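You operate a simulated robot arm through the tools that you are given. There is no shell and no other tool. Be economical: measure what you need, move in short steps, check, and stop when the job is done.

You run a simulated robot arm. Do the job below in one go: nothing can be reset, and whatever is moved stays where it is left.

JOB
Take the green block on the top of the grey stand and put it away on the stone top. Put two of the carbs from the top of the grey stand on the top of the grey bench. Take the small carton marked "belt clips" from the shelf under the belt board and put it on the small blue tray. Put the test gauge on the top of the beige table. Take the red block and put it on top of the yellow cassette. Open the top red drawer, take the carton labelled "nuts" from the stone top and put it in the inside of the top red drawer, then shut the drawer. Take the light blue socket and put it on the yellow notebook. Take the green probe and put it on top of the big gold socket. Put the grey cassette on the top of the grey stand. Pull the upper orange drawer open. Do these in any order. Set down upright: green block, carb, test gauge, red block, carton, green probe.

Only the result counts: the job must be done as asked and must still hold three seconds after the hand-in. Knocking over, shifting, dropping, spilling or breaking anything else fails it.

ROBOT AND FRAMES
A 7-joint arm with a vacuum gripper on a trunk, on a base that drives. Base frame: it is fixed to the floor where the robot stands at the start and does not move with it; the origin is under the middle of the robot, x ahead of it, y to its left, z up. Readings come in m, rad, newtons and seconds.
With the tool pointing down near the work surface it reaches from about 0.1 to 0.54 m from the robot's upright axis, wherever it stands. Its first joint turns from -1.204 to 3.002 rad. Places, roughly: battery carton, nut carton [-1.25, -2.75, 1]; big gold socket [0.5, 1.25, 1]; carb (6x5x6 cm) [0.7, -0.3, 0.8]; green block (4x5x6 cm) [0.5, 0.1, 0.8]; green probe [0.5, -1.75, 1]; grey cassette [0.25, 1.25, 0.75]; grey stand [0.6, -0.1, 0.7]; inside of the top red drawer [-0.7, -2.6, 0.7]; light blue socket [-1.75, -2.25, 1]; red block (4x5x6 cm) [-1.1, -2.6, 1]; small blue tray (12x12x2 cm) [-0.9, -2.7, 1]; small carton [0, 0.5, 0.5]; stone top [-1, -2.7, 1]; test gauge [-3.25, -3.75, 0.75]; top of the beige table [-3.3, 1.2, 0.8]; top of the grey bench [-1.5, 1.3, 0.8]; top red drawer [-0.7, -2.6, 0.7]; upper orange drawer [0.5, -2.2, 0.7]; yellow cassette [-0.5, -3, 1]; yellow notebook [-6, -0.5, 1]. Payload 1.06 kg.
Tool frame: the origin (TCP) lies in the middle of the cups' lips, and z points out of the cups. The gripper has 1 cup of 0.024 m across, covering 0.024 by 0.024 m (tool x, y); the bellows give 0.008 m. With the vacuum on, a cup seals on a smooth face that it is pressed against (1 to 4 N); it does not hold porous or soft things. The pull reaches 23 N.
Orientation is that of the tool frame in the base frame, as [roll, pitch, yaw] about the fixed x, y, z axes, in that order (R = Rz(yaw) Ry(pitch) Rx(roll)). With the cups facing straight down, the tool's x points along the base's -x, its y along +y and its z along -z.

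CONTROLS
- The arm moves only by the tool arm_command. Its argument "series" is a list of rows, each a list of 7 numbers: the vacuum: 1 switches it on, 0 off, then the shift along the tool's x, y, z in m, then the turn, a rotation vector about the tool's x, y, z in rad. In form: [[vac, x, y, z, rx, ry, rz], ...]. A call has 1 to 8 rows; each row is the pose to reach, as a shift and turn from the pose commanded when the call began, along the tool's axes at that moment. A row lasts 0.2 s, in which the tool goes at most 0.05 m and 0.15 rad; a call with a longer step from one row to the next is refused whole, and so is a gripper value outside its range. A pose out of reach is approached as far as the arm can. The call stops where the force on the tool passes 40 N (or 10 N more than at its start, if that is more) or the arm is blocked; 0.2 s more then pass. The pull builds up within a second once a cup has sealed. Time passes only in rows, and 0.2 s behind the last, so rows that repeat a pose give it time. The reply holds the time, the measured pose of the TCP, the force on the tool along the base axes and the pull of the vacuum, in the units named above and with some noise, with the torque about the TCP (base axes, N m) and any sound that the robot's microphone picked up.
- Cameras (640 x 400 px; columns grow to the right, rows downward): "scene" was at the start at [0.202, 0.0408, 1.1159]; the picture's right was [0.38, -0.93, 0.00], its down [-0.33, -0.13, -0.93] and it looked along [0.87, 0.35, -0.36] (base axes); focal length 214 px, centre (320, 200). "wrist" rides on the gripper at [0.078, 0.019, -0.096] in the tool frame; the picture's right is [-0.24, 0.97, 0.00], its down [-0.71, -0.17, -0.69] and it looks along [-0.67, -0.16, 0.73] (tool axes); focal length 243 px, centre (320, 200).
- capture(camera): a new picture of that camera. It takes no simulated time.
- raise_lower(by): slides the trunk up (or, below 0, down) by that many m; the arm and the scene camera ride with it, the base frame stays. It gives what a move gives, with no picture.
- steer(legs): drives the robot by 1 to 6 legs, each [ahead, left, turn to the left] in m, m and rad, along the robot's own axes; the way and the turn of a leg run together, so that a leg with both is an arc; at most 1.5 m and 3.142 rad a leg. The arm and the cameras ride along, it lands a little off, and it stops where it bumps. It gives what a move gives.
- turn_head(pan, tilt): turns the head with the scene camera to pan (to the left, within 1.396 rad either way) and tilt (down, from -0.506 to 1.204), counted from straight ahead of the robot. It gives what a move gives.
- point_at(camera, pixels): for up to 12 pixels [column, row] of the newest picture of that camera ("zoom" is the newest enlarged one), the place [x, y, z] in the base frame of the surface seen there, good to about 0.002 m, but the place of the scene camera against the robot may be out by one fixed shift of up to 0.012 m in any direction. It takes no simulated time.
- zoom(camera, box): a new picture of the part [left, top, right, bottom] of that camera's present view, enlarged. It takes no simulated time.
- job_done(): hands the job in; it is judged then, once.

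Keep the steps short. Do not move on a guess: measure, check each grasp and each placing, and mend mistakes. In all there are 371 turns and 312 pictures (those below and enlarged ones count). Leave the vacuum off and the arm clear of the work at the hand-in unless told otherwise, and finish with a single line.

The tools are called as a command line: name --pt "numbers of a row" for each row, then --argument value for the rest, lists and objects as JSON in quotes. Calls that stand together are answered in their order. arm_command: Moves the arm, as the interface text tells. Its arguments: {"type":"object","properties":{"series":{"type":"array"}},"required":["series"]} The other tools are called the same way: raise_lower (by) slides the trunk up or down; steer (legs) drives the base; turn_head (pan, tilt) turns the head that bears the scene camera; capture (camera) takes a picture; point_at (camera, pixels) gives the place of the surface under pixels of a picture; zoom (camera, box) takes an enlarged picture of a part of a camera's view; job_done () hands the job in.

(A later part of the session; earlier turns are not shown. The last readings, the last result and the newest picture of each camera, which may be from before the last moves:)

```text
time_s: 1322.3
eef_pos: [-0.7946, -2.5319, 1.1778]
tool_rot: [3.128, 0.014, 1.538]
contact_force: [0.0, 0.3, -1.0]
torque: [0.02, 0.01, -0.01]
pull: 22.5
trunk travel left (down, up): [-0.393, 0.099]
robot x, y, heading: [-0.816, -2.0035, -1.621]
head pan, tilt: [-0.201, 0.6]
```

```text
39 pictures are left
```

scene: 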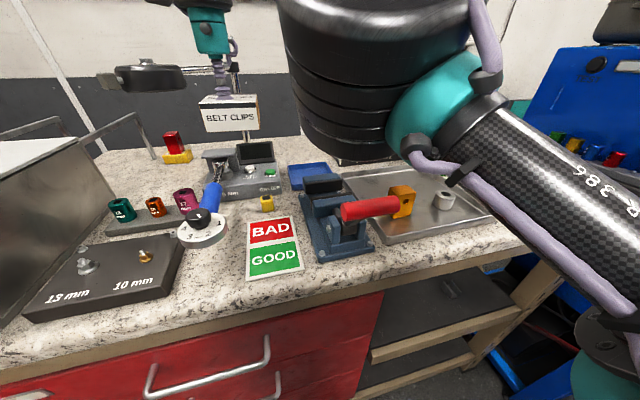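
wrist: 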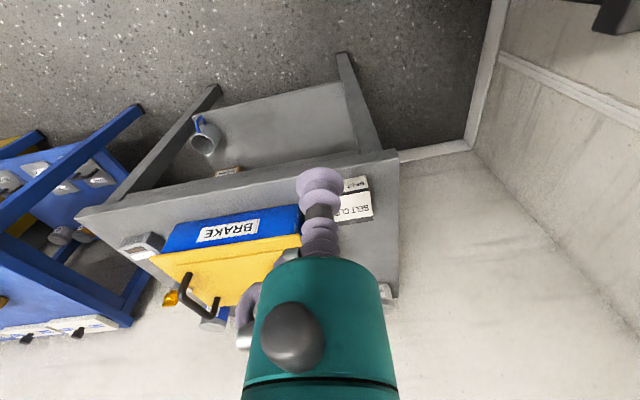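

point_at --camera "scene" --pixels '[[310, 172], [293, 170], [330, 170], [318, 164], [300, 180], [345, 205], [320, 185]]'

capture --camera "wrist"

```text
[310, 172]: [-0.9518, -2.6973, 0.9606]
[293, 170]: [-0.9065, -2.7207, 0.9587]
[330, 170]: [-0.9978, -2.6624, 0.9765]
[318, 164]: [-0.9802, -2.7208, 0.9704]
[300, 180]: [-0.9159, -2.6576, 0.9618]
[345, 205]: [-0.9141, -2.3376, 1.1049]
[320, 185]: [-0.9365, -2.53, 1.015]
```

```text
38 pictures are left
```

wrist: 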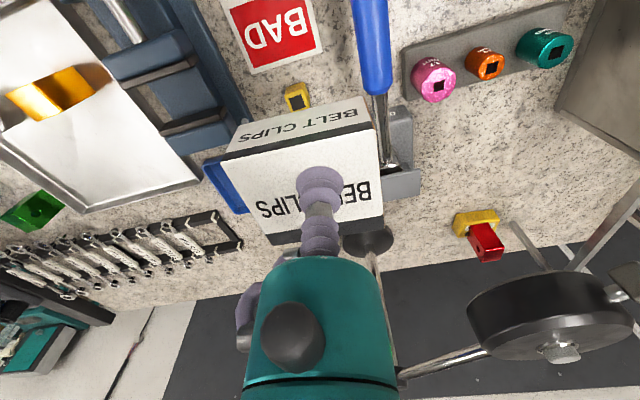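

arm_command --pt "1 -0.01 -0.045 0 0 0 0" --pt "1 -0.03 -0.085 0 0 0 0" --pt "1 -0.05 -0.12 0 0 0 0" --pt "1 -0.075 -0.143 0 0 0 0"

capture --camera "wrist"

```text
time_s: 1323.3
eef_pos: [-0.9346, -2.5771, 1.1653]
tool_rot: [3.127, 0.015, 1.538]
contact_force: [-0.7, 0.6, -0.5]
torque: [-0.04, -0.01, -0.01]
pull: 22.5
out of reach, approached as far as the arm can: row 3, 4
trunk travel left (down, up): [-0.393, 0.099]
robot x, y, heading: [-0.8182, -2.0094, -1.63]
head pan, tilt: [-0.201, 0.6]
```

```text
37 pictures are left
```

wrist: 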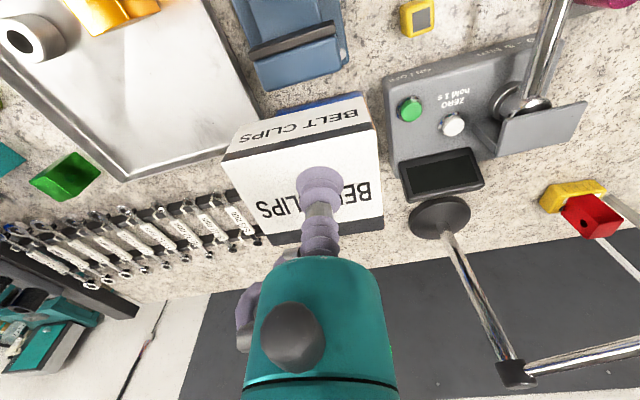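

steer --legs '[[0.115, 0, 0]]'

capture --camera "scene"

```text
time_s: 1324.6
eef_pos: [-0.9402, -2.6925, 1.1651]
tool_rot: [3.13, 0.016, 1.536]
contact_force: [-0.4, -0.7, -0.1]
torque: [0.03, 0.03, 0.0]
pull: 22.6
trunk travel left (down, up): [-0.393, 0.099]
robot x, y, heading: [-0.8237, -2.1217, -1.628]
head pan, tilt: [-0.201, 0.6]
```

```text
36 pictures are left
```

scene: 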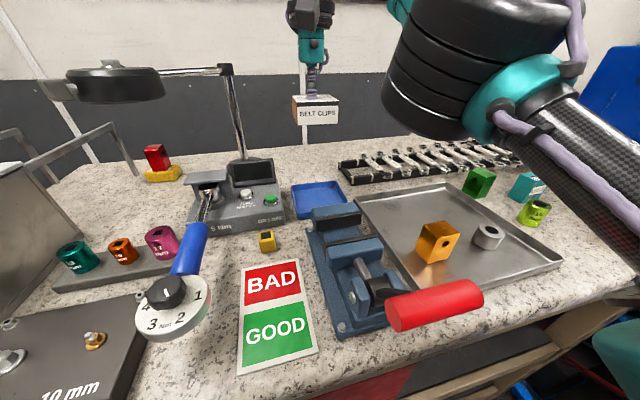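

point_at --camera "scene" --pixels '[[293, 187], [342, 182], [350, 200], [300, 215], [320, 197], [317, 190], [304, 208]]'

```text
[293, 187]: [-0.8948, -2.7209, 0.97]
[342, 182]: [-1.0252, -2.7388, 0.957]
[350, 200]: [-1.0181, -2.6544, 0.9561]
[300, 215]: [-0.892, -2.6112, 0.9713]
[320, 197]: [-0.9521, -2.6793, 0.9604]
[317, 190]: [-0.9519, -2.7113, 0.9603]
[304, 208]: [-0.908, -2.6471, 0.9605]
```

arm_command --pt "1 0.0155 -0.0136 0.02 0 0 0" --pt "1 0.0155 -0.0136 0.06 0 0 0" --pt "1 0.0155 -0.0136 0.1 0 0 0" --pt "1 0.0155 -0.0136 0.135 0 0 0"

zoom --camera "scene" --box '[270, 130, 390, 230]'

capture --camera "wrist"

```text
time_s: 1325.6
eef_pos: [-0.9516, -2.6782, 1.0295]
tool_rot: [3.124, 0.016, 1.536]
contact_force: [-0.1, 0.1, -0.9]
torque: [0.0, -0.02, -0.01]
pull: 22.7
trunk travel left (down, up): [-0.393, 0.099]
robot x, y, heading: [-0.8243, -2.1201, -1.62]
head pan, tilt: [-0.201, 0.6]
```

```text
4.00 times, centred on (330, 180) of scene
```

zoom: 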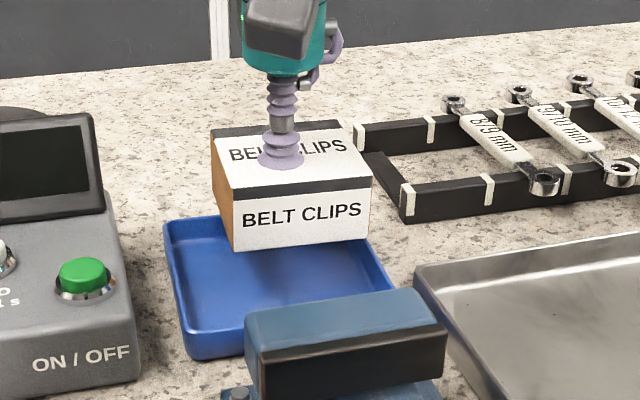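

```text
34 pictures are left
```

wrist: 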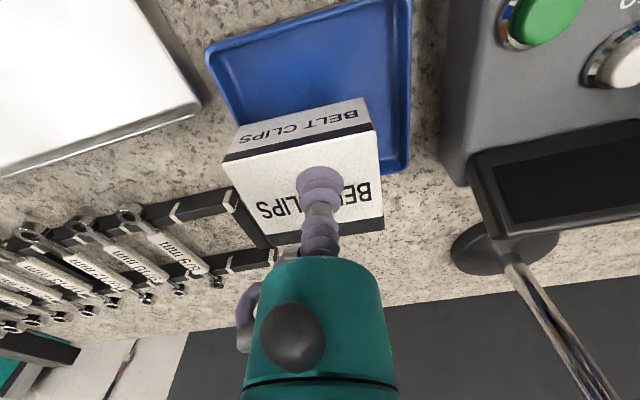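

point_at --camera "wrist" --pixels '[[404, 168], [212, 52], [408, 10], [300, 60], [380, 165], [225, 95], [300, 22]]'

```text
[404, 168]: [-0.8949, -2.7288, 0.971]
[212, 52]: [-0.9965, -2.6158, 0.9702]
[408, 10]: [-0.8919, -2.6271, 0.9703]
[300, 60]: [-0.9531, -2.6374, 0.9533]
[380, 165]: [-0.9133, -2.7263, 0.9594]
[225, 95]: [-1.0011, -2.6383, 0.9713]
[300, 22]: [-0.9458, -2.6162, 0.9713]
```

Within 6 mm of the tray's centre. Fine-tune and lower.

arm_command --pt "1 0.006 0.004 0.02 0 0 0" --pt "1 0.006 0.004 0.03 0 0 0" --pt "1 0.006 0.004 0.034 0 0 0" --pt "1 0.006 0.004 0.037 0 0 0"

arm_command --pt "1 0 0 0.002 0 0 0" --pt "1 0 0 0.004 0 0 0" --pt "1 0 0 0.005 0 0 0"

```text
time_s: 1326.6
eef_pos: [-0.9467, -2.6736, 0.9945]
tool_rot: [3.126, 0.02, 1.536]
contact_force: [-0.1, -2.8, 8.6]
torque: [0.09, 0.07, -0.03]
pull: 22.8
trunk travel left (down, up): [-0.393, 0.099]
robot x, y, heading: [-0.8243, -2.1229, -1.623]
head pan, tilt: [-0.201, 0.6]
```

```text
time_s: 1327.4
eef_pos: [-0.9468, -2.672, 0.9894]
tool_rot: [3.125, 0.017, 1.535]
contact_force: [-2.4, -6.8, 18.6]
torque: [0.17, 0.11, 0.05]
pull: 23.3
trunk travel left (down, up): [-0.393, 0.099]
robot x, y, heading: [-0.8215, -2.119, -1.619]
head pan, tilt: [-0.201, 0.6]
```

Down on the tray. Release and lift.

arm_command --pt "0 0 0 -0.002 0 0 0" --pt "0 0 0 -0.003 0 0 0" --pt "0 0 0 -0.006 0 0 0" --pt "0 0 0 -0.03 0 0 0" --pt "0 0 0 -0.07 0 0 0" --pt "0 0 0 -0.115 0 0 0" --pt "0 0.02 0 -0.155 0 0 0" --pt "0 0.06 0 -0.17 0 0 0"

zoom --camera "scene" --box '[250, 130, 410, 250]'

```text
time_s: 1329.2
eef_pos: [-0.9473, -2.6098, 1.1558]
tool_rot: [3.125, 0.015, 1.535]
contact_force: [-0.1, 0.2, -0.5]
torque: [-0.02, 0.0, 0.0]
pull: 0.1
trunk travel left (down, up): [-0.393, 0.099]
robot x, y, heading: [-0.8247, -2.1192, -1.625]
head pan, tilt: [-0.201, 0.6]
```

```text
3.33 times, centred on (330, 190) of scene
```

zoom: 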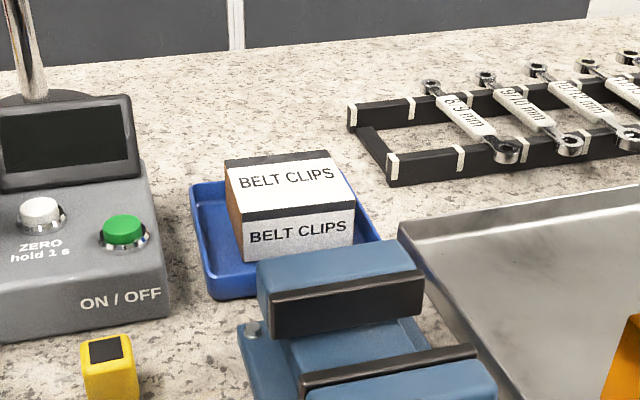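

BELT CLIPS done. Last: the test gauge. Drive round through the gap (base passes under the open drawer) to the corridor behind the bench.

steer --legs '[[-0.42, 0, 0.05], [0, 0.77, 0], [0.9, 0, 0]]'

```text
time_s: 1341.4
eef_pos: [-0.136, -2.8254, 1.1581]
tool_rot: [3.136, 0.019, 1.591]
contact_force: [0.5, 0.1, 0.0]
torque: [0.0, 0.03, 0.04]
pull: 0.0
trunk travel left (down, up): [-0.393, 0.099]
robot x, y, heading: [-0.0463, -2.3285, -1.578]
head pan, tilt: [-0.201, 0.6]
stopped in leg 3: the robot was blocked; the commanded pose is now the measured one
```

steer --legs '[[-0.03, 0.08, 0], [0.75, 0, 0]]'

```text
time_s: 1346.5
eef_pos: [-0.0717, -3.549, 1.1561]
tool_rot: [3.128, 0.018, 1.586]
contact_force: [-0.1, -1.3, 0.6]
torque: [0.01, 0.02, -0.02]
pull: 0.1
trunk travel left (down, up): [-0.393, 0.099]
robot x, y, heading: [0.0278, -3.0579, -1.583]
head pan, tilt: [-0.201, 0.6]
```

steer --legs '[[0, 0, -1.56], [0, 0.35, 0], [1.0, 0, 0]]'

turn_head --pan 0.0 --tilt 0.4

capture --camera "scene"

```text
time_s: 1358.7
eef_pos: [-1.4633, -3.2389, 1.1571]
tool_rot: [3.128, 0.019, -0.024]
contact_force: [-0.8, 1.1, 0.4]
torque: [-0.02, 0.01, -0.01]
pull: 0.1
trunk travel left (down, up): [-0.393, 0.099]
robot x, y, heading: [-0.9703, -3.3579, 3.098]
head pan, tilt: [-0.201, 0.6]
```

```text
time_s: 1359.4
eef_pos: [-1.465, -3.2384, 1.157]
tool_rot: [3.128, 0.018, -0.024]
contact_force: [-0.2, 0.3, 0.1]
torque: [0.0, 0.01, -0.01]
pull: 0.1
trunk travel left (down, up): [-0.393, 0.099]
robot x, y, heading: [-0.9723, -3.3554, 3.092]
head pan, tilt: [0.0, 0.4]
```

```text
32 pictures are left
```

scene: 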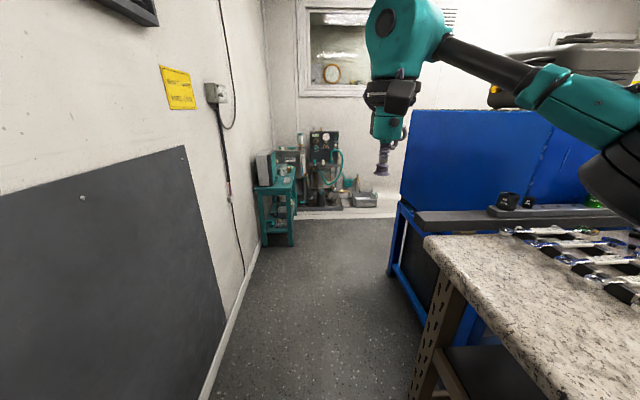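

steer --legs '[[1.3, 0.02, 0.05]]'

turn_head --pan 0.2 --tilt 0.5

capture --camera "scene"

```text
time_s: 1366.0
eef_pos: [-2.7734, -3.2383, 1.1566]
tool_rot: [3.127, 0.019, 0.009]
contact_force: [-0.2, 0.3, -0.1]
torque: [0.03, 0.0, 0.01]
pull: 0.1
trunk travel left (down, up): [-0.393, 0.099]
robot x, y, heading: [-2.2785, -3.3421, 3.136]
head pan, tilt: [0.0, 0.4]
```

```text
time_s: 1366.7
eef_pos: [-2.7728, -3.2377, 1.157]
tool_rot: [3.127, 0.019, 0.009]
contact_force: [0.2, 0.3, -0.2]
torque: [0.0, 0.03, 0.01]
pull: 0.1
trunk travel left (down, up): [-0.393, 0.099]
robot x, y, heading: [-2.2818, -3.3404, 3.132]
head pan, tilt: [0.201, 0.499]
```

```text
31 pictures are left
```

scene: 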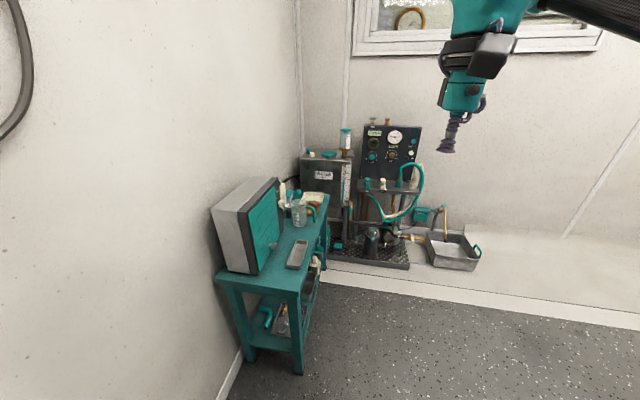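

zoom --camera "scene" --box '[200, 165, 360, 285]'

point_at --camera "zoom" --pixels '[[395, 350], [400, 320], [360, 370], [390, 200], [470, 110], [300, 250], [430, 260]]'

```text
3.33 times, centred on (280, 225) of scene
```

zoom: 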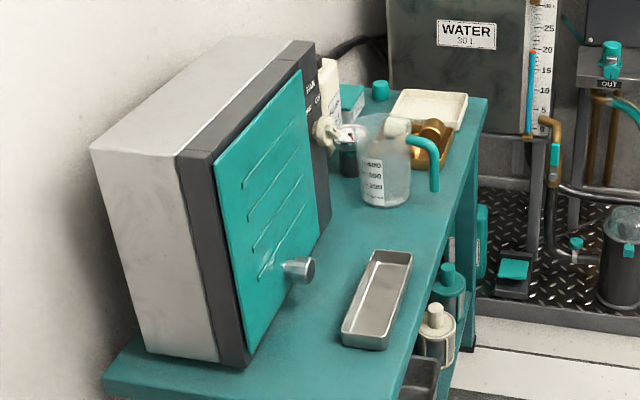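

```text
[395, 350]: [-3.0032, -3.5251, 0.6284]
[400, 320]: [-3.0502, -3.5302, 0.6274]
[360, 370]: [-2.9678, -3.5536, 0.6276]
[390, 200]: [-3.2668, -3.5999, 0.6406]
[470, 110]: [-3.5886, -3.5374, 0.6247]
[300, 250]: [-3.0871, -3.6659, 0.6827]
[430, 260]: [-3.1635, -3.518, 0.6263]
```

zoom --camera "scene" --box '[265, 165, 325, 225]'

point_at --camera "zoom" --pixels '[[160, 130], [250, 180], [180, 230], [380, 150], [100, 180], [330, 250], [280, 110]]'

```text
6.67 times, centred on (295, 195) of scene
```

zoom: 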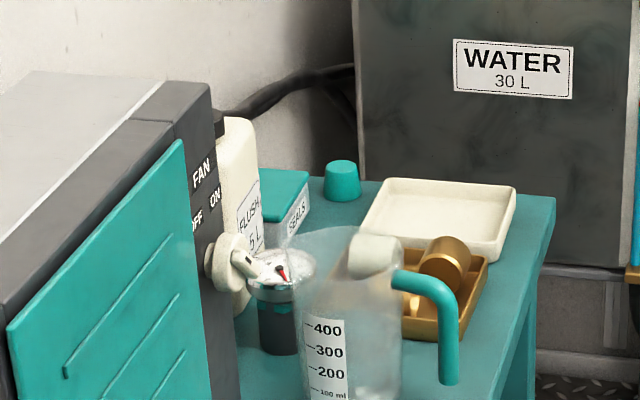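

```text
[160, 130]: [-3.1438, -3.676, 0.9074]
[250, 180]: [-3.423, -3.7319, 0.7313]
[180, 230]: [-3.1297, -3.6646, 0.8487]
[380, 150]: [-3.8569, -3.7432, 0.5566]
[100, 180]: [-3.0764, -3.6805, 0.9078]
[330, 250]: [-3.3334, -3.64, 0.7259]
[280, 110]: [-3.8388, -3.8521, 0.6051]
```

The gauge (dial with red needle) stands behind the glass jug near (−3.35,−3.69). I'll approach the cart from its north side for a view from above.

steer --legs '[[0, -0.27, 0], [0.95, 0, 0], [0, 0, 1.58]]'

turn_head --pan 0.0 --tilt 0.8

capture --camera "scene"

```text
time_s: 1378.1
eef_pos: [-3.3029, -3.5471, 1.1569]
tool_rot: [3.128, 0.02, 1.602]
contact_force: [0.0, 0.0, 0.0]
torque: [0.05, -0.01, -0.01]
pull: 0.0
trunk travel left (down, up): [-0.393, 0.099]
robot x, y, heading: [-3.2095, -3.0524, -1.555]
head pan, tilt: [0.201, 0.499]
```

```text
time_s: 1378.9
eef_pos: [-3.3038, -3.5467, 1.1572]
tool_rot: [3.127, 0.019, 1.601]
contact_force: [-0.3, 0.0, 0.6]
torque: [0.02, 0.01, -0.01]
pull: 0.0
trunk travel left (down, up): [-0.393, 0.099]
robot x, y, heading: [-3.2135, -3.0498, -1.563]
head pan, tilt: [0.0, 0.799]
```

```text
28 pictures are left
```

scene: 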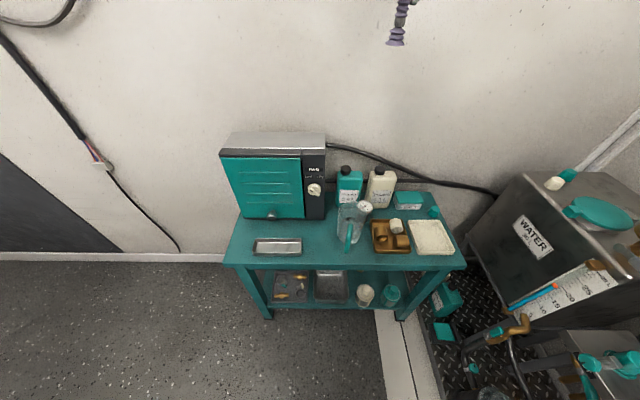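

zoom --camera "scene" --box '[320, 155, 450, 265]'

point_at --camera "scene" --pixels '[[366, 208], [363, 212], [348, 210], [366, 225], [380, 175], [390, 240]]'

```text
3.64 times, centred on (385, 210) of scene
```

zoom: 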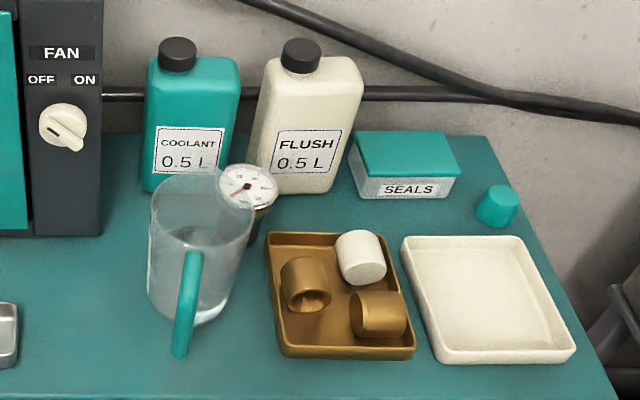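

```text
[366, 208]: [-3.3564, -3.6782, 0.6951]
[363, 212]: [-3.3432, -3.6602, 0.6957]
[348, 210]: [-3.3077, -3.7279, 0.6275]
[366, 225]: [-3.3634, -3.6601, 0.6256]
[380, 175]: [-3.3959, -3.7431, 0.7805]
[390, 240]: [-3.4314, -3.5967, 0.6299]
```

The gauge's dial faces up at (−3.35,−3.67,0.695), right beside the jug. Drive 0.15 closer and look straight down with the wrist camera.

steer --legs '[[0.15, -0.05, 0]]'

arm_command --pt "0 0.02 -0.01 0.04 0 0 0" --pt "0 0.03 -0.01 0.085 0 0 0" --pt "0 0.03 -0.01 0.13 0 0 0" --pt "0 0.03 -0.01 0.175 0 0 0" --pt "0 0.03 -0.01 0.22 0 0 0"

capture --camera "wrist"

```text
time_s: 1380.3
eef_pos: [-3.3521, -3.6953, 1.156]
tool_rot: [3.127, 0.018, 1.602]
contact_force: [0.2, -0.8, -0.6]
torque: [-0.01, -0.03, 0.01]
pull: 0.1
trunk travel left (down, up): [-0.393, 0.099]
robot x, y, heading: [-3.2592, -3.1951, -1.561]
head pan, tilt: [0.0, 0.799]
```

```text
time_s: 1381.5
eef_pos: [-3.3603, -3.668, 0.9359]
tool_rot: [3.127, 0.019, 1.604]
contact_force: [-0.4, 0.3, 0.4]
torque: [-0.01, 0.03, 0.01]
pull: 0.0
trunk travel left (down, up): [-0.393, 0.099]
robot x, y, heading: [-3.2597, -3.1923, -1.559]
head pan, tilt: [0.0, 0.799]
```

```text
26 pictures are left
```

wrist: 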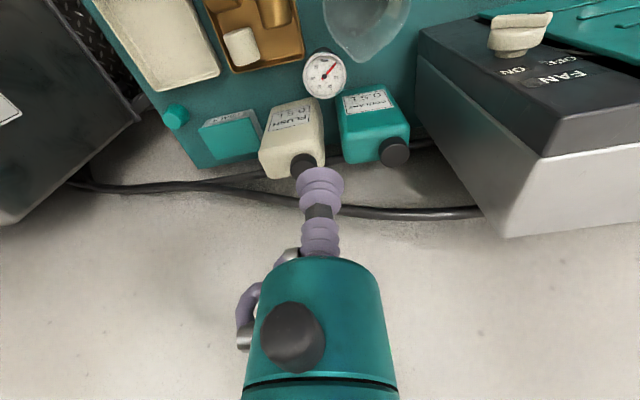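

zoom --camera "wrist" --box '[280, 20, 430, 130]'

point_at --camera "zoom" --pixels '[[188, 235], [105, 235], [275, 235], [188, 150], [188, 310], [320, 170], [190, 105], [300, 250], [120, 330], [340, 200]]'

```text
3.64 times, centred on (355, 75) of wrist
```

zoom: 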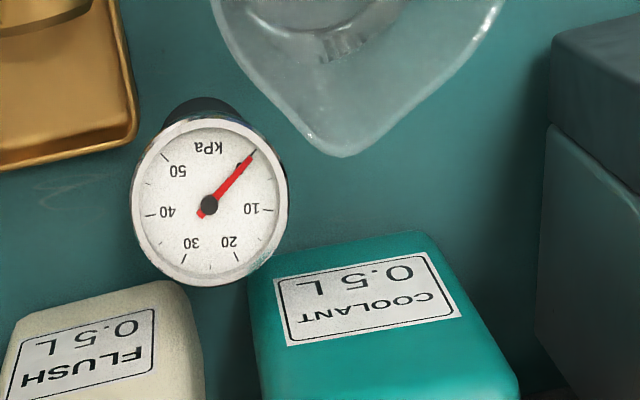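

```text
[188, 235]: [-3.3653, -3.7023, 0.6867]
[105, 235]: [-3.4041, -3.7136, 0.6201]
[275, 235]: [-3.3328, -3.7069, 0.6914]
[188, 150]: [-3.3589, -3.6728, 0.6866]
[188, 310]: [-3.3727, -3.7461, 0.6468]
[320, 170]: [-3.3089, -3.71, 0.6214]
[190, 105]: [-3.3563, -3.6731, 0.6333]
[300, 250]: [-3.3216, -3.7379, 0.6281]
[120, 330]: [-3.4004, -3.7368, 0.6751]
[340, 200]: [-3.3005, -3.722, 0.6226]
```

The dial centre is about (−3.356,−3.692,0.687). To keep the wrist's side box clear of the bottles and jug, I'll yaw the tool first.

arm_command --pt "0 0 0 0 0 0 -0.14" --pt "0 0 0 0 0 0 -0.28" --pt "0 0 0 0 0 0 -0.42" --pt "0 0 0 0 0 0 -0.56" --pt "0 0 0 0 0 0 -0.7" --pt "0 0 0 0 0 0 -0.84" --pt "0 0 0 0 0 0 -0.98" --pt "0 0 0 0 0 0 -1.12"

arm_command --pt "0 0 0 0 0 0 -0.14"

capture --camera "wrist"

```text
time_s: 1383.3
eef_pos: [-3.3675, -3.6496, 0.9262]
tool_rot: [-2.947, 0.055, 2.519]
contact_force: [0.9, 0.9, -1.0]
torque: [-0.06, -0.03, 0.0]
pull: 0.0
out of reach, approached as far as the arm can: row 6, 7, 8
trunk travel left (down, up): [-0.393, 0.099]
robot x, y, heading: [-3.2603, -3.1934, -1.566]
head pan, tilt: [0.0, 0.799]
```

```text
time_s: 1383.7
eef_pos: [-3.3693, -3.6492, 0.924]
tool_rot: [-2.949, 0.047, 2.518]
contact_force: [-0.6, 0.2, 0.1]
torque: [-0.01, -0.02, 0.02]
pull: 0.1
out of reach, approached as far as the arm can: row 1
trunk travel left (down, up): [-0.393, 0.099]
robot x, y, heading: [-3.2602, -3.2008, -1.564]
head pan, tilt: [0.0, 0.799]
```

```text
24 pictures are left
```

wrist: 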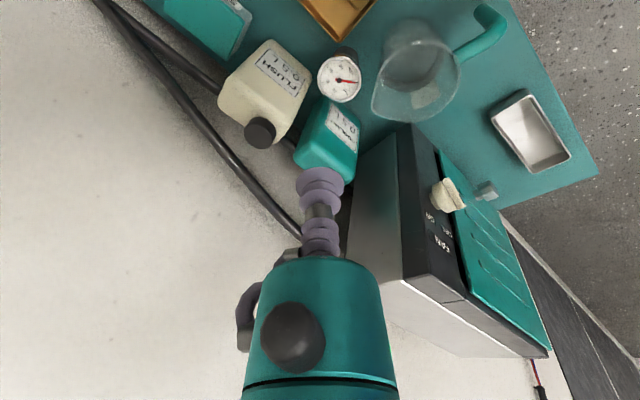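

The wrist roll is at its limit; turning the base by 0.4 will give the rest. First level the tool.

arm_command --pt "0 0 0 -0.01 -0.09 0 0.06" --pt "0 0 0 -0.02 -0.18 -0.03 0.12" --pt "0 0 0 -0.02 -0.19 -0.045 0.14"

steer --legs '[[-0.03, 0, 0.42]]'

```text
time_s: 1384.5
eef_pos: [-3.3686, -3.6465, 0.9431]
tool_rot: [3.134, 0.105, 2.38]
contact_force: [0.3, 0.2, 0.0]
torque: [-0.04, 0.01, 0.01]
pull: 0.1
trunk travel left (down, up): [-0.393, 0.099]
robot x, y, heading: [-3.257, -3.1998, -1.561]
head pan, tilt: [0.0, 0.799]
```

```text
time_s: 1386.1
eef_pos: [-3.1859, -3.6225, 0.9431]
tool_rot: [3.134, 0.105, 2.795]
contact_force: [-0.4, -0.2, -0.1]
torque: [-0.01, 0.0, 0.0]
pull: 0.1
trunk travel left (down, up): [-0.393, 0.099]
robot x, y, heading: [-3.2646, -3.1681, -1.146]
head pan, tilt: [0.0, 0.799]
```

arm_command --pt "0 0.0 0.0 -0.02 0 0.1 0" --pt "0 0.034 -0.031 -0.02 0 0.1 0" --pt "0 0.068 -0.062 -0.02 0 0.1 0" --pt "0 0.102 -0.093 -0.02 0 0.1 0" --pt "0 0.136 -0.123 -0.01 0 0.1 0"

capture --camera "wrist"

```text
time_s: 1387.3
eef_pos: [-3.287, -3.5936, 0.9484]
tool_rot: [3.135, 0.011, 2.794]
contact_force: [0.4, -0.5, -0.3]
torque: [0.01, -0.01, 0.03]
pull: 0.1
out of reach, approached as far as the arm can: row 2, 3, 4, 5
trunk travel left (down, up): [-0.393, 0.099]
robot x, y, heading: [-3.262, -3.1721, -1.144]
head pan, tilt: [0.0, 0.799]
```

```text
23 pictures are left
```

wrist: 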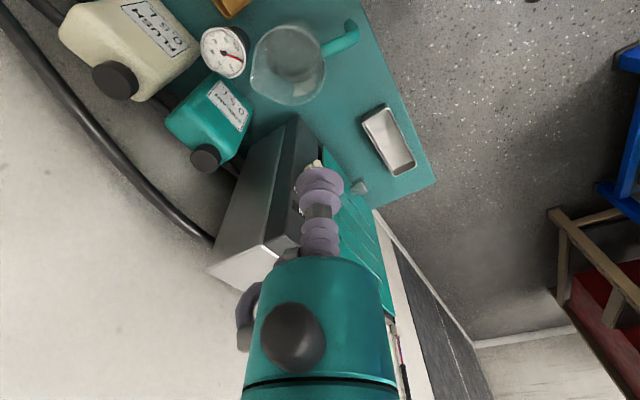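

That direction hits the wrist limit. With the tool yawed to 0 instead (camera toward the gap before the fan box, side box over the low brown tray) everything clears. Turn the base back and yaw the other way.

arm_command --pt "0 0 0 -0.03 0 0 0.14" --pt "0 0 0 -0.06 0 0 0.28" --pt "0 0 0 -0.06 0 0 0.42" --pt "0 0 0 -0.06 0 0 0.56" --pt "0 0 0 -0.06 0 0 0.7" --pt "0 0 0 -0.06 0 0 0.84" --pt "0 0 0 -0.06 0 0 0.98" --pt "0 0 0 -0.06 0 0 1.12"

arm_command --pt "0 0 0 0 0 0 0.14" --pt "0 0 0 0 0 0 0.28" --pt "0 0 0 0 0 0 0.42" --pt "0 0 0 0 0 0 0.56" --pt "0 0 0 0 0 0 0.7" --pt "0 0 0 0 0 0 0.84" --pt "0 0 0 0 0 0 0.98" --pt "0 0 0 0 0 0 1.12"

steer --legs '[[0, 0, -0.42]]'

```text
time_s: 1389.1
eef_pos: [-3.2896, -3.5956, 1.0085]
tool_rot: [3.135, -0.005, 1.675]
contact_force: [-0.2, 0.0, 1.2]
torque: [-0.01, 0.0, 0.03]
pull: 0.0
trunk travel left (down, up): [-0.393, 0.099]
robot x, y, heading: [-3.2661, -3.171, -1.148]
head pan, tilt: [0.0, 0.799]
```

```text
time_s: 1390.9
eef_pos: [-3.2902, -3.5955, 1.0084]
tool_rot: [-3.14, -0.009, 0.556]
contact_force: [-0.3, -0.7, -0.5]
torque: [-0.02, 0.01, 0.02]
pull: 0.0
trunk travel left (down, up): [-0.393, 0.099]
robot x, y, heading: [-3.2632, -3.1691, -1.144]
head pan, tilt: [0.0, 0.799]
```

```text
time_s: 1392.6
eef_pos: [-3.4635, -3.5475, 1.0085]
tool_rot: [-3.141, -0.009, 0.134]
contact_force: [-0.2, 0.6, 0.2]
torque: [0.02, -0.04, 0.02]
pull: 0.1
trunk travel left (down, up): [-0.393, 0.099]
robot x, y, heading: [-3.2707, -3.1713, -1.572]
head pan, tilt: [0.0, 0.799]
```

arm_command --pt "0 0.022 0.04 0 0 0 0.05" --pt "0 0.044 0.08 0 0 0 0.1" --pt "0 0.066 0.12 0 0 0 0.1" --pt "0 0.0876 0.158 0.0 0 0 0.1" --pt "0 0.0876 0.158 0.045 0 0 0.1" --pt "0 0.0876 0.158 0.09 0 0 0.1" --pt "0 0.0876 0.158 0.13 0 0 0.1"

capture --camera "wrist"

```text
time_s: 1394.2
eef_pos: [-3.3551, -3.6922, 0.8789]
tool_rot: [-3.139, -0.009, 0.036]
contact_force: [-0.1, -0.3, 0.1]
torque: [-0.01, 0.0, -0.01]
pull: 0.2
trunk travel left (down, up): [-0.393, 0.099]
robot x, y, heading: [-3.2633, -3.171, -1.572]
head pan, tilt: [0.0, 0.799]
```

```text
22 pictures are left
```

wrist: 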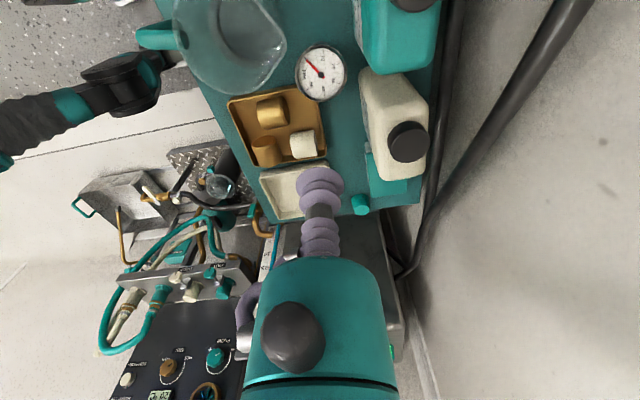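

point_at --camera "wrist" --pixels '[[304, 74], [339, 72], [321, 54], [322, 92], [321, 74], [270, 60], [372, 72], [360, 100]]'

```text
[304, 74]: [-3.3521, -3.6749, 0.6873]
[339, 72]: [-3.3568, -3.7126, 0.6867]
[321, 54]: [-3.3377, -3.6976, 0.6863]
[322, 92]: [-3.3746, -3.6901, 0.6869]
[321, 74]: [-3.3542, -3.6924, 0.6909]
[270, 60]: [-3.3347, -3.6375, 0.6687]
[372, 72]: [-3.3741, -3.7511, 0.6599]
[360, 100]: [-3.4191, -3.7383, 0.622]
```

Dial centre (−3.3562,−3.6938,0.687), small hub in the middle. Lower carefully; first most of the way.

arm_command --pt "1 -0.0012 0.0016 0.04 0 0 0" --pt "1 -0.0012 0.0016 0.08 0 0 0" --pt "1 -0.0012 0.0016 0.12 0 0 0" --pt "1 -0.0012 0.0016 0.155 0 0 0" --pt "1 -0.0012 0.0016 0.175 0 0 0"

zoom --camera "scene" --box '[300, 130, 460, 270]'

```text
time_s: 1395.4
eef_pos: [-3.3544, -3.6949, 0.7042]
tool_rot: [-3.14, -0.008, 0.032]
contact_force: [0.3, 0.2, -0.1]
torque: [0.03, 0.01, -0.01]
pull: 0.0
trunk travel left (down, up): [-0.393, 0.099]
robot x, y, heading: [-3.2655, -3.1706, -1.57]
head pan, tilt: [0.0, 0.799]
```

```text
2.86 times, centred on (380, 200) of scene
```

zoom: 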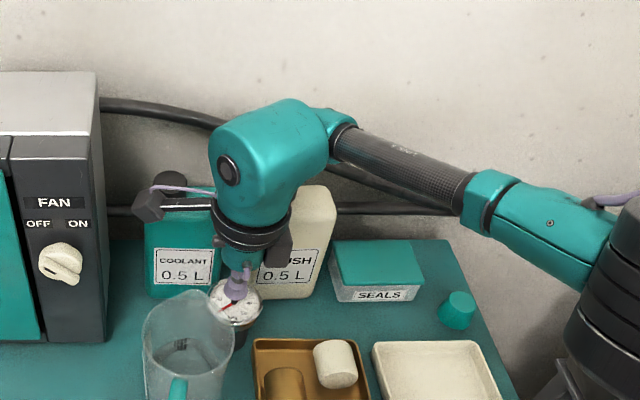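

arm_command --pt "1 -0.001 0 0.01 0 0 0" --pt "1 -0.001 0 0.0155 0 0 0" --pt "1 -0.001 0 0.018 0 0 0" --pt "1 -0.001 0 0.02 0 0 0" --pt "1 -0.001 0 0.02 0 0 0" --pt "1 -0.001 0 0.02 0 0 0"

```text
time_s: 1396.8
eef_pos: [-3.3545, -3.6944, 0.6856]
tool_rot: [3.141, -0.008, 0.034]
contact_force: [-3.5, -5.2, 18.1]
torque: [-0.01, 0.05, 0.0]
pull: 23.1
trunk travel left (down, up): [-0.393, 0.099]
robot x, y, heading: [-3.267, -3.169, -1.567]
head pan, tilt: [0.0, 0.799]
```

Sealed. Lift straight up.

arm_command --pt "1 0 0 -0.01 0 0 0" --pt "1 0 0 -0.03 0 0 0" --pt "1 0 0 -0.07 0 0 0" --pt "1 0 0 -0.115 0 0 0" --pt "1 0 0 -0.16 0 0 0" --pt "1 0 0 -0.205 0 0 0" --pt "1 0 0 -0.25 0 0 0" --pt "1 0 0 -0.29 0 0 0"

arm_command --pt "1 -0.01 -0.04 -0.03 0 0 0" --pt "1 -0.02 -0.08 -0.06 0 0 0" --pt "1 -0.02 -0.11 -0.09 0 0 0"

capture --camera "wrist"

```text
time_s: 1398.6
eef_pos: [-3.3557, -3.6931, 0.9776]
tool_rot: [-3.139, -0.007, 0.032]
contact_force: [-0.1, 0.5, -1.7]
torque: [-0.04, 0.0, 0.01]
pull: 22.9
trunk travel left (down, up): [-0.393, 0.099]
robot x, y, heading: [-3.2663, -3.1709, -1.572]
head pan, tilt: [0.0, 0.799]
```

```text
refused: row 1 steps farther than a row can; nothing moved
```

```text
20 pictures are left
```

wrist: 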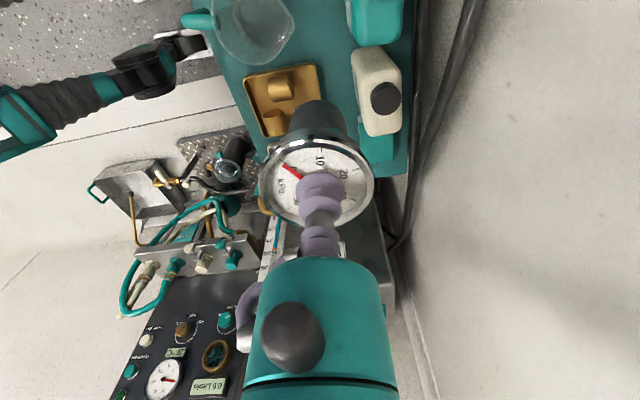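

The gauge is held. Raise and retract, then start the drive to the beige table in stages.

arm_command --pt "1 0 -0.03 -0.03 0 0 0" --pt "1 0 -0.06 -0.06 0 0 0" --pt "1 0 -0.09 -0.09 0 0 0" --pt "1 0 -0.11 -0.12 0 0 0"

raise_lower --by 0.08

turn_head --pan 0.4 --tilt 0.3

steer --legs '[[-0.08, 0, 0], [0, 0, -1.57], [0, 0.22, 0]]'

steer --legs '[[-1.3, 0, 0], [-1.0, 0, 0], [-1.0, 0, 0]]'

```text
time_s: 1399.6
eef_pos: [-3.3605, -3.5834, 1.0961]
tool_rot: [-3.138, -0.007, 0.032]
contact_force: [-0.4, -1.2, -1.8]
torque: [-0.06, -0.01, 0.02]
pull: 23.0
trunk travel left (down, up): [-0.393, 0.099]
robot x, y, heading: [-3.2671, -3.1693, -1.571]
head pan, tilt: [0.0, 0.799]
```

```text
time_s: 1400.7
eef_pos: [-3.3629, -3.585, 1.1746]
tool_rot: [-3.139, -0.007, 0.033]
contact_force: [-0.2, 0.4, -2.2]
torque: [-0.03, -0.02, 0.0]
pull: 23.1
trunk travel left (down, up): [-0.473, 0.019]
robot x, y, heading: [-3.2685, -3.168, -1.571]
head pan, tilt: [0.0, 0.799]
```

```text
time_s: 1401.7
eef_pos: [-3.3619, -3.5839, 1.1746]
tool_rot: [-3.14, -0.008, 0.033]
contact_force: [0.5, -0.1, -2.1]
torque: [0.0, 0.01, 0.0]
pull: 23.2
trunk travel left (down, up): [-0.473, 0.019]
robot x, y, heading: [-3.2669, -3.1689, -1.57]
head pan, tilt: [0.4, 0.3]
```

```text
time_s: 1408.7
eef_pos: [-3.6817, -3.2079, 1.1749]
tool_rot: [-3.14, -0.008, -1.538]
contact_force: [-0.2, -1.1, -2.0]
torque: [0.02, 0.04, 0.0]
pull: 23.0
trunk travel left (down, up): [-0.473, 0.019]
robot x, y, heading: [-3.2688, -3.3042, 3.141]
head pan, tilt: [0.4, 0.3]
```

```text
time_s: 1411.0
eef_pos: [-3.4668, -3.2008, 1.1748]
tool_rot: [3.141, -0.008, -1.541]
contact_force: [0.3, -0.9, -1.2]
torque: [0.04, -0.03, 0.02]
pull: 23.2
trunk travel left (down, up): [-0.473, 0.019]
robot x, y, heading: [-3.0544, -3.2999, 3.137]
head pan, tilt: [0.4, 0.3]
stopped in leg 1: the robot was blocked; the commanded pose is now the measured one
```

Touched something at the cart's end; shift 0.2 back to the right and continue as I came in.

steer --legs '[[0.05, 0, 0], [0, -0.2, 0], [-0.9, 0, 0]]'

capture --camera "scene"

```text
time_s: 1418.3
eef_pos: [-2.6022, -3.0015, 1.1744]
tool_rot: [3.141, -0.008, -1.543]
contact_force: [-0.1, 0.2, -1.2]
torque: [-0.04, 0.02, -0.01]
pull: 22.9
trunk travel left (down, up): [-0.473, 0.019]
robot x, y, heading: [-2.1877, -3.104, 3.133]
head pan, tilt: [0.4, 0.3]
```

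```text
19 pictures are left
```

scene: 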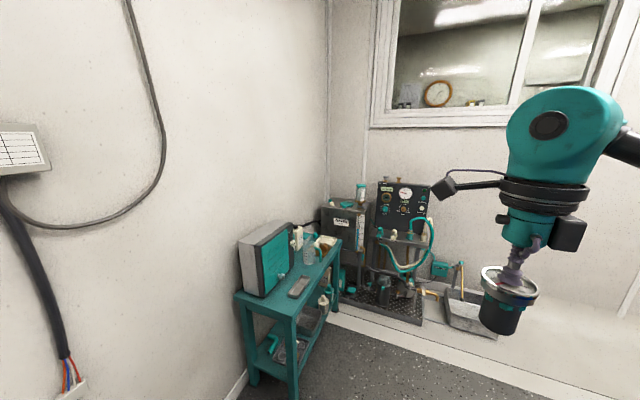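

All looks undisturbed. Continue east along the corridor.

steer --legs '[[0, 0.25, 0], [-1.2, 0, 0], [-1.02, 0, 0]]'

steer --legs '[[0, 0, -1.57]]'

```text
time_s: 1431.7
eef_pos: [-0.3739, -3.2792, 1.176]
tool_rot: [-3.142, -0.008, -1.554]
contact_force: [0.5, -0.6, -1.6]
torque: [-0.03, -0.02, -0.05]
pull: 23.3
trunk travel left (down, up): [-0.473, 0.019]
robot x, y, heading: [0.037, -3.3815, 3.122]
head pan, tilt: [0.4, 0.3]
```

```text
time_s: 1436.0
eef_pos: [0.1469, -2.9693, 1.1752]
tool_rot: [3.141, -0.008, -3.138]
contact_force: [0.5, -0.1, -1.5]
torque: [0.01, 0.0, 0.01]
pull: 22.5
trunk travel left (down, up): [-0.473, 0.019]
robot x, y, heading: [0.0453, -3.383, 1.542]
head pan, tilt: [0.4, 0.3]
```

steer --legs '[[0.85, 0.05, 0.028], [0.85, 0.0, 0]]'

```text
time_s: 1444.7
eef_pos: [0.0967, -1.2416, 1.1754]
tool_rot: [-3.141, -0.008, -3.1]
contact_force: [0.8, 1.4, -2.1]
torque: [0.03, 0.02, 0.03]
pull: 22.9
trunk travel left (down, up): [-0.473, 0.019]
robot x, y, heading: [-0.0009, -1.6544, 1.583]
head pan, tilt: [0.4, 0.3]
```

steer --legs '[[0.1, 1.2, 0]]'

turn_head --pan -1.39 --tilt 0.3

capture --camera "scene"

turn_head --pan 0.4 --tilt 0.3

```text
time_s: 1455.7
eef_pos: [-1.1286, -1.1558, 1.1748]
tool_rot: [3.141, -0.009, -3.091]
contact_force: [0.1, -0.2, -1.3]
torque: [0.0, -0.03, 0.01]
pull: 22.7
trunk travel left (down, up): [-0.473, 0.019]
robot x, y, heading: [-1.2208, -1.5742, 1.584]
head pan, tilt: [0.4, 0.3]
```

```text
time_s: 1457.5
eef_pos: [-1.1278, -1.1552, 1.1757]
tool_rot: [3.14, -0.008, -3.091]
contact_force: [-0.3, 0.2, -1.0]
torque: [0.0, -0.01, 0.01]
pull: 22.0
trunk travel left (down, up): [-0.473, 0.019]
robot x, y, heading: [-1.2174, -1.5707, 1.585]
head pan, tilt: [-1.389, 0.3]
```

```text
18 pictures are left
```

scene: 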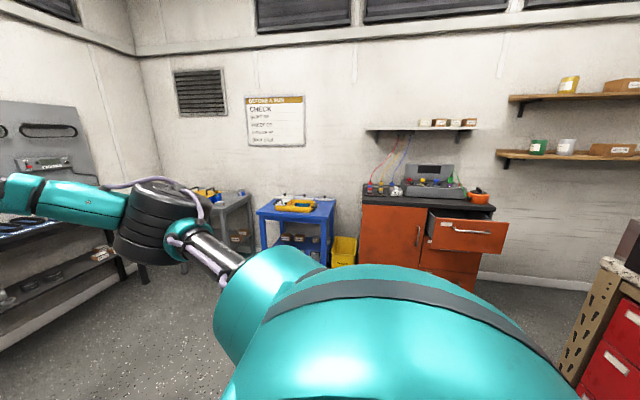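

```text
time_s: 1459.2
eef_pos: [-1.1276, -1.1555, 1.1752]
tool_rot: [3.142, -0.01, -3.092]
contact_force: [0.2, 0.0, -1.6]
torque: [-0.04, 0.0, -0.01]
pull: 22.6
trunk travel left (down, up): [-0.473, 0.019]
robot x, y, heading: [-1.2184, -1.577, 1.583]
head pan, tilt: [0.4, 0.3]
```

The orange drawer is still open. Continue to the doorway.

steer --legs '[[0.93, 0, 0], [0, 0, 1.555], [1.05, -0.55, 0], [0.6, -0.18, 0]]'

steer --legs '[[1.4, 0, 0], [0.85, 0, 0]]'

```text
time_s: 1476.7
eef_pos: [-3.3036, 0.1759, 1.1751]
tool_rot: [-3.141, -0.009, -1.531]
contact_force: [-0.6, 0.3, -1.4]
torque: [0.0, 0.01, 0.0]
pull: 23.0
trunk travel left (down, up): [-0.473, 0.019]
robot x, y, heading: [-2.8863, 0.0854, -3.136]
head pan, tilt: [0.4, 0.3]
```

```text
time_s: 1487.6
eef_pos: [-5.5277, 0.1447, 1.1759]
tool_rot: [-3.141, -0.009, -1.525]
contact_force: [0.1, -0.1, -1.8]
torque: [-0.01, 0.0, -0.03]
pull: 22.9
trunk travel left (down, up): [-0.473, 0.019]
robot x, y, heading: [-5.1124, 0.0509, -3.13]
head pan, tilt: [0.4, 0.3]
```

steer --legs '[[0.07, 0, 0], [0, -1.45, 0], [0, -0.55, 0], [-1.45, 0, 0], [-0.25, 0, 0]]'

steer --legs '[[0, 0, 1.57]]'

turn_head --pan 0.0 --tilt 0.6

capture --camera "scene"

```text
time_s: 1514.0
eef_pos: [-3.9725, 2.18, 1.1752]
tool_rot: [3.141, -0.009, -1.489]
contact_force: [0.2, -0.2, -1.2]
torque: [-0.01, 0.0, 0.02]
pull: 23.3
trunk travel left (down, up): [-0.473, 0.019]
robot x, y, heading: [-3.5522, 2.1052, -3.094]
head pan, tilt: [0.4, 0.3]
```

```text
time_s: 1518.2
eef_pos: [-3.6351, 1.6866, 1.176]
tool_rot: [-3.142, -0.007, 0.07]
contact_force: [0.0, 0.0, -1.5]
torque: [-0.01, 0.01, 0.02]
pull: 22.6
trunk travel left (down, up): [-0.473, 0.019]
robot x, y, heading: [-3.5518, 2.1052, -1.536]
head pan, tilt: [0.4, 0.3]
```

```text
time_s: 1519.1
eef_pos: [-3.6347, 1.6872, 1.1753]
tool_rot: [-3.141, -0.01, 0.07]
contact_force: [0.5, -0.3, -1.5]
torque: [0.0, 0.03, 0.01]
pull: 22.6
trunk travel left (down, up): [-0.473, 0.019]
robot x, y, heading: [-3.5546, 2.1071, -1.532]
head pan, tilt: [0.0, 0.6]
```

```text
17 pictures are left
```

scene: 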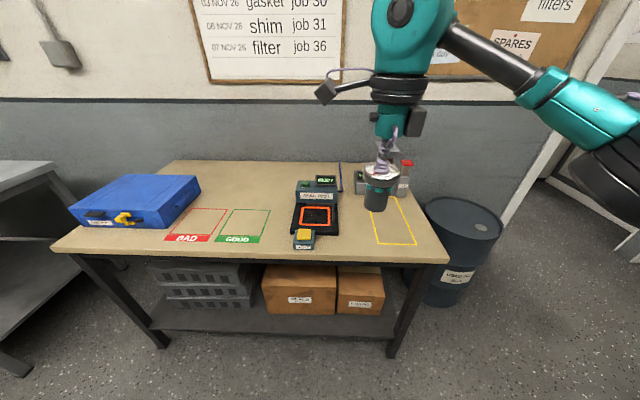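

point_at --camera "scene" --pixels '[[398, 225], [355, 225], [345, 215], [355, 240], [340, 235], [320, 235], [430, 245], [375, 245]]'

```text
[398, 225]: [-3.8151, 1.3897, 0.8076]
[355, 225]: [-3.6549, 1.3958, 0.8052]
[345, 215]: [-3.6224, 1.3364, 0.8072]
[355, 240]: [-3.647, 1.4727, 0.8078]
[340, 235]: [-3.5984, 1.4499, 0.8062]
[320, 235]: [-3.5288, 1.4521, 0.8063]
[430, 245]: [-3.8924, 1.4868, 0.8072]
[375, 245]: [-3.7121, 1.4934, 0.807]
```

Place the gauge on the bare spot at (−3.655,1.40). Drive closer and lower.

steer --legs '[[0.28, -0.0, -0.03]]'

arm_command --pt "1 0 0 0.045 0 0 0" --pt "1 0 0 0.09 0 0 0" --pt "1 0 0 0.135 0 0 0" --pt "1 0 0 0.18 0 0 0" --pt "1 0 0 0.22 0 0 0"

capture --camera "scene"

```text
time_s: 1521.0
eef_pos: [-3.6379, 1.4073, 1.1748]
tool_rot: [3.141, -0.009, 0.047]
contact_force: [0.4, 0.2, -1.2]
torque: [0.0, 0.0, 0.02]
pull: 22.8
trunk travel left (down, up): [-0.473, 0.019]
robot x, y, heading: [-3.5482, 1.8251, -1.556]
head pan, tilt: [0.0, 0.6]
```

```text
time_s: 1522.2
eef_pos: [-3.6383, 1.4088, 0.955]
tool_rot: [-3.141, -0.01, 0.046]
contact_force: [-0.4, 0.0, -1.9]
torque: [-0.01, 0.0, 0.02]
pull: 23.0
trunk travel left (down, up): [-0.473, 0.019]
robot x, y, heading: [-3.5441, 1.8286, -1.561]
head pan, tilt: [0.0, 0.6]
```

```text
16 pictures are left
```

scene: 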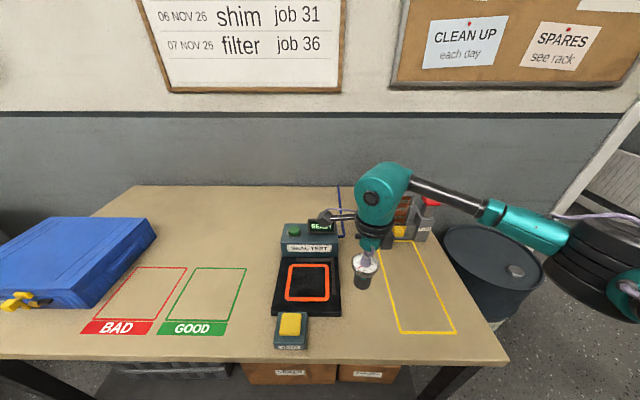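

arm_command --pt "1 -0.022 0.006 0.02 0 0 0" --pt "1 -0.022 0.006 0.05 0 0 0" --pt "1 -0.022 0.006 0.075 0 0 0" --pt "1 -0.022 0.006 0.083 0 0 0" --pt "1 -0.022 0.006 0.087 0 0 0"

arm_command --pt "1 0 0 0.002 0 0 0" --pt "1 0 0 0.004 0 0 0" --pt "1 0 0 0.005 0 0 0"

zoom --camera "scene" --box '[270, 180, 470, 340]'

```text
time_s: 1523.4
eef_pos: [-3.6566, 1.4005, 0.8718]
tool_rot: [3.137, -0.011, 0.048]
contact_force: [-1.6, -1.4, 16.6]
torque: [0.09, 0.02, 0.0]
pull: 22.9
trunk travel left (down, up): [-0.473, 0.019]
robot x, y, heading: [-3.5451, 1.8252, -1.56]
head pan, tilt: [0.0, 0.6]
```

```text
time_s: 1524.2
eef_pos: [-3.657, 1.4006, 0.8646]
tool_rot: [3.137, -0.008, 0.046]
contact_force: [-2.7, -4.1, 20.1]
torque: [0.01, 0.04, 0.01]
pull: 23.0
trunk travel left (down, up): [-0.473, 0.019]
robot x, y, heading: [-3.5477, 1.8228, -1.561]
head pan, tilt: [0.0, 0.6]
```

```text
2.50 times, centred on (370, 260) of scene
```

zoom: 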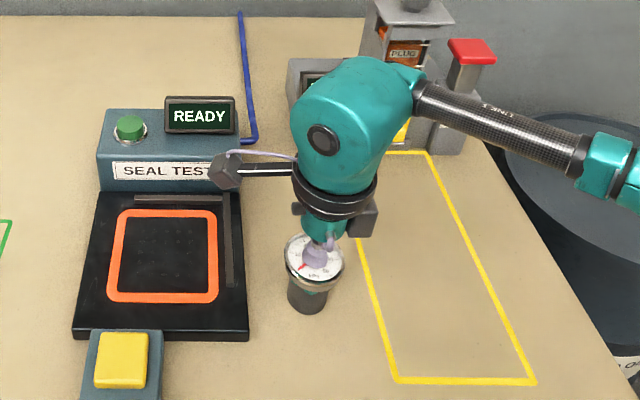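

The gauge stands on the table. Release and lift.

arm_command --pt "0 0 0 -0.002 0 0 0" --pt "0 0 0 -0.003 0 0 0" --pt "0 0 0 -0.006 0 0 0" --pt "0 0 0 -0.03 0 0 0" --pt "0 0 0 -0.075 0 0 0" --pt "0 0 0 -0.12 0 0 0" --pt "0 0 0 -0.165 0 0 0" --pt "0 0 0 -0.21 0 0 0"

steer --legs '[[-0.3, 0, 0]]'

capture --camera "scene"

```text
time_s: 1526.0
eef_pos: [-3.6561, 1.4013, 1.0734]
tool_rot: [3.141, -0.007, 0.046]
contact_force: [-0.6, -0.3, 0.1]
torque: [0.01, 0.01, 0.01]
pull: 0.0
trunk travel left (down, up): [-0.473, 0.019]
robot x, y, heading: [-3.5451, 1.82, -1.554]
head pan, tilt: [0.0, 0.6]
```

```text
time_s: 1528.1
eef_pos: [-3.659, 1.7031, 1.0723]
tool_rot: [3.14, -0.008, 0.05]
contact_force: [0.2, 0.3, 0.1]
torque: [-0.04, -0.01, 0.0]
pull: 0.1
trunk travel left (down, up): [-0.473, 0.019]
robot x, y, heading: [-3.5537, 2.1252, -1.552]
head pan, tilt: [0.0, 0.6]
```

```text
14 pictures are left
```

scene: 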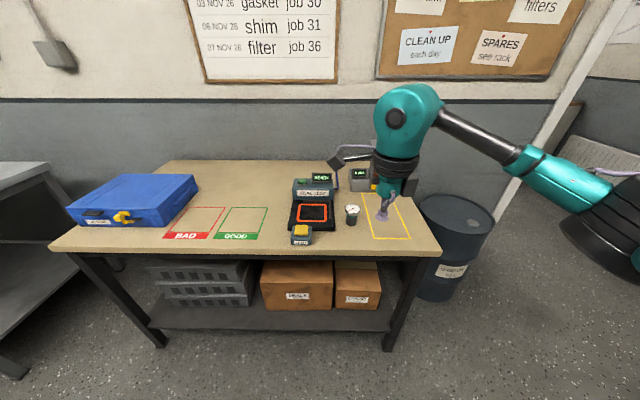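

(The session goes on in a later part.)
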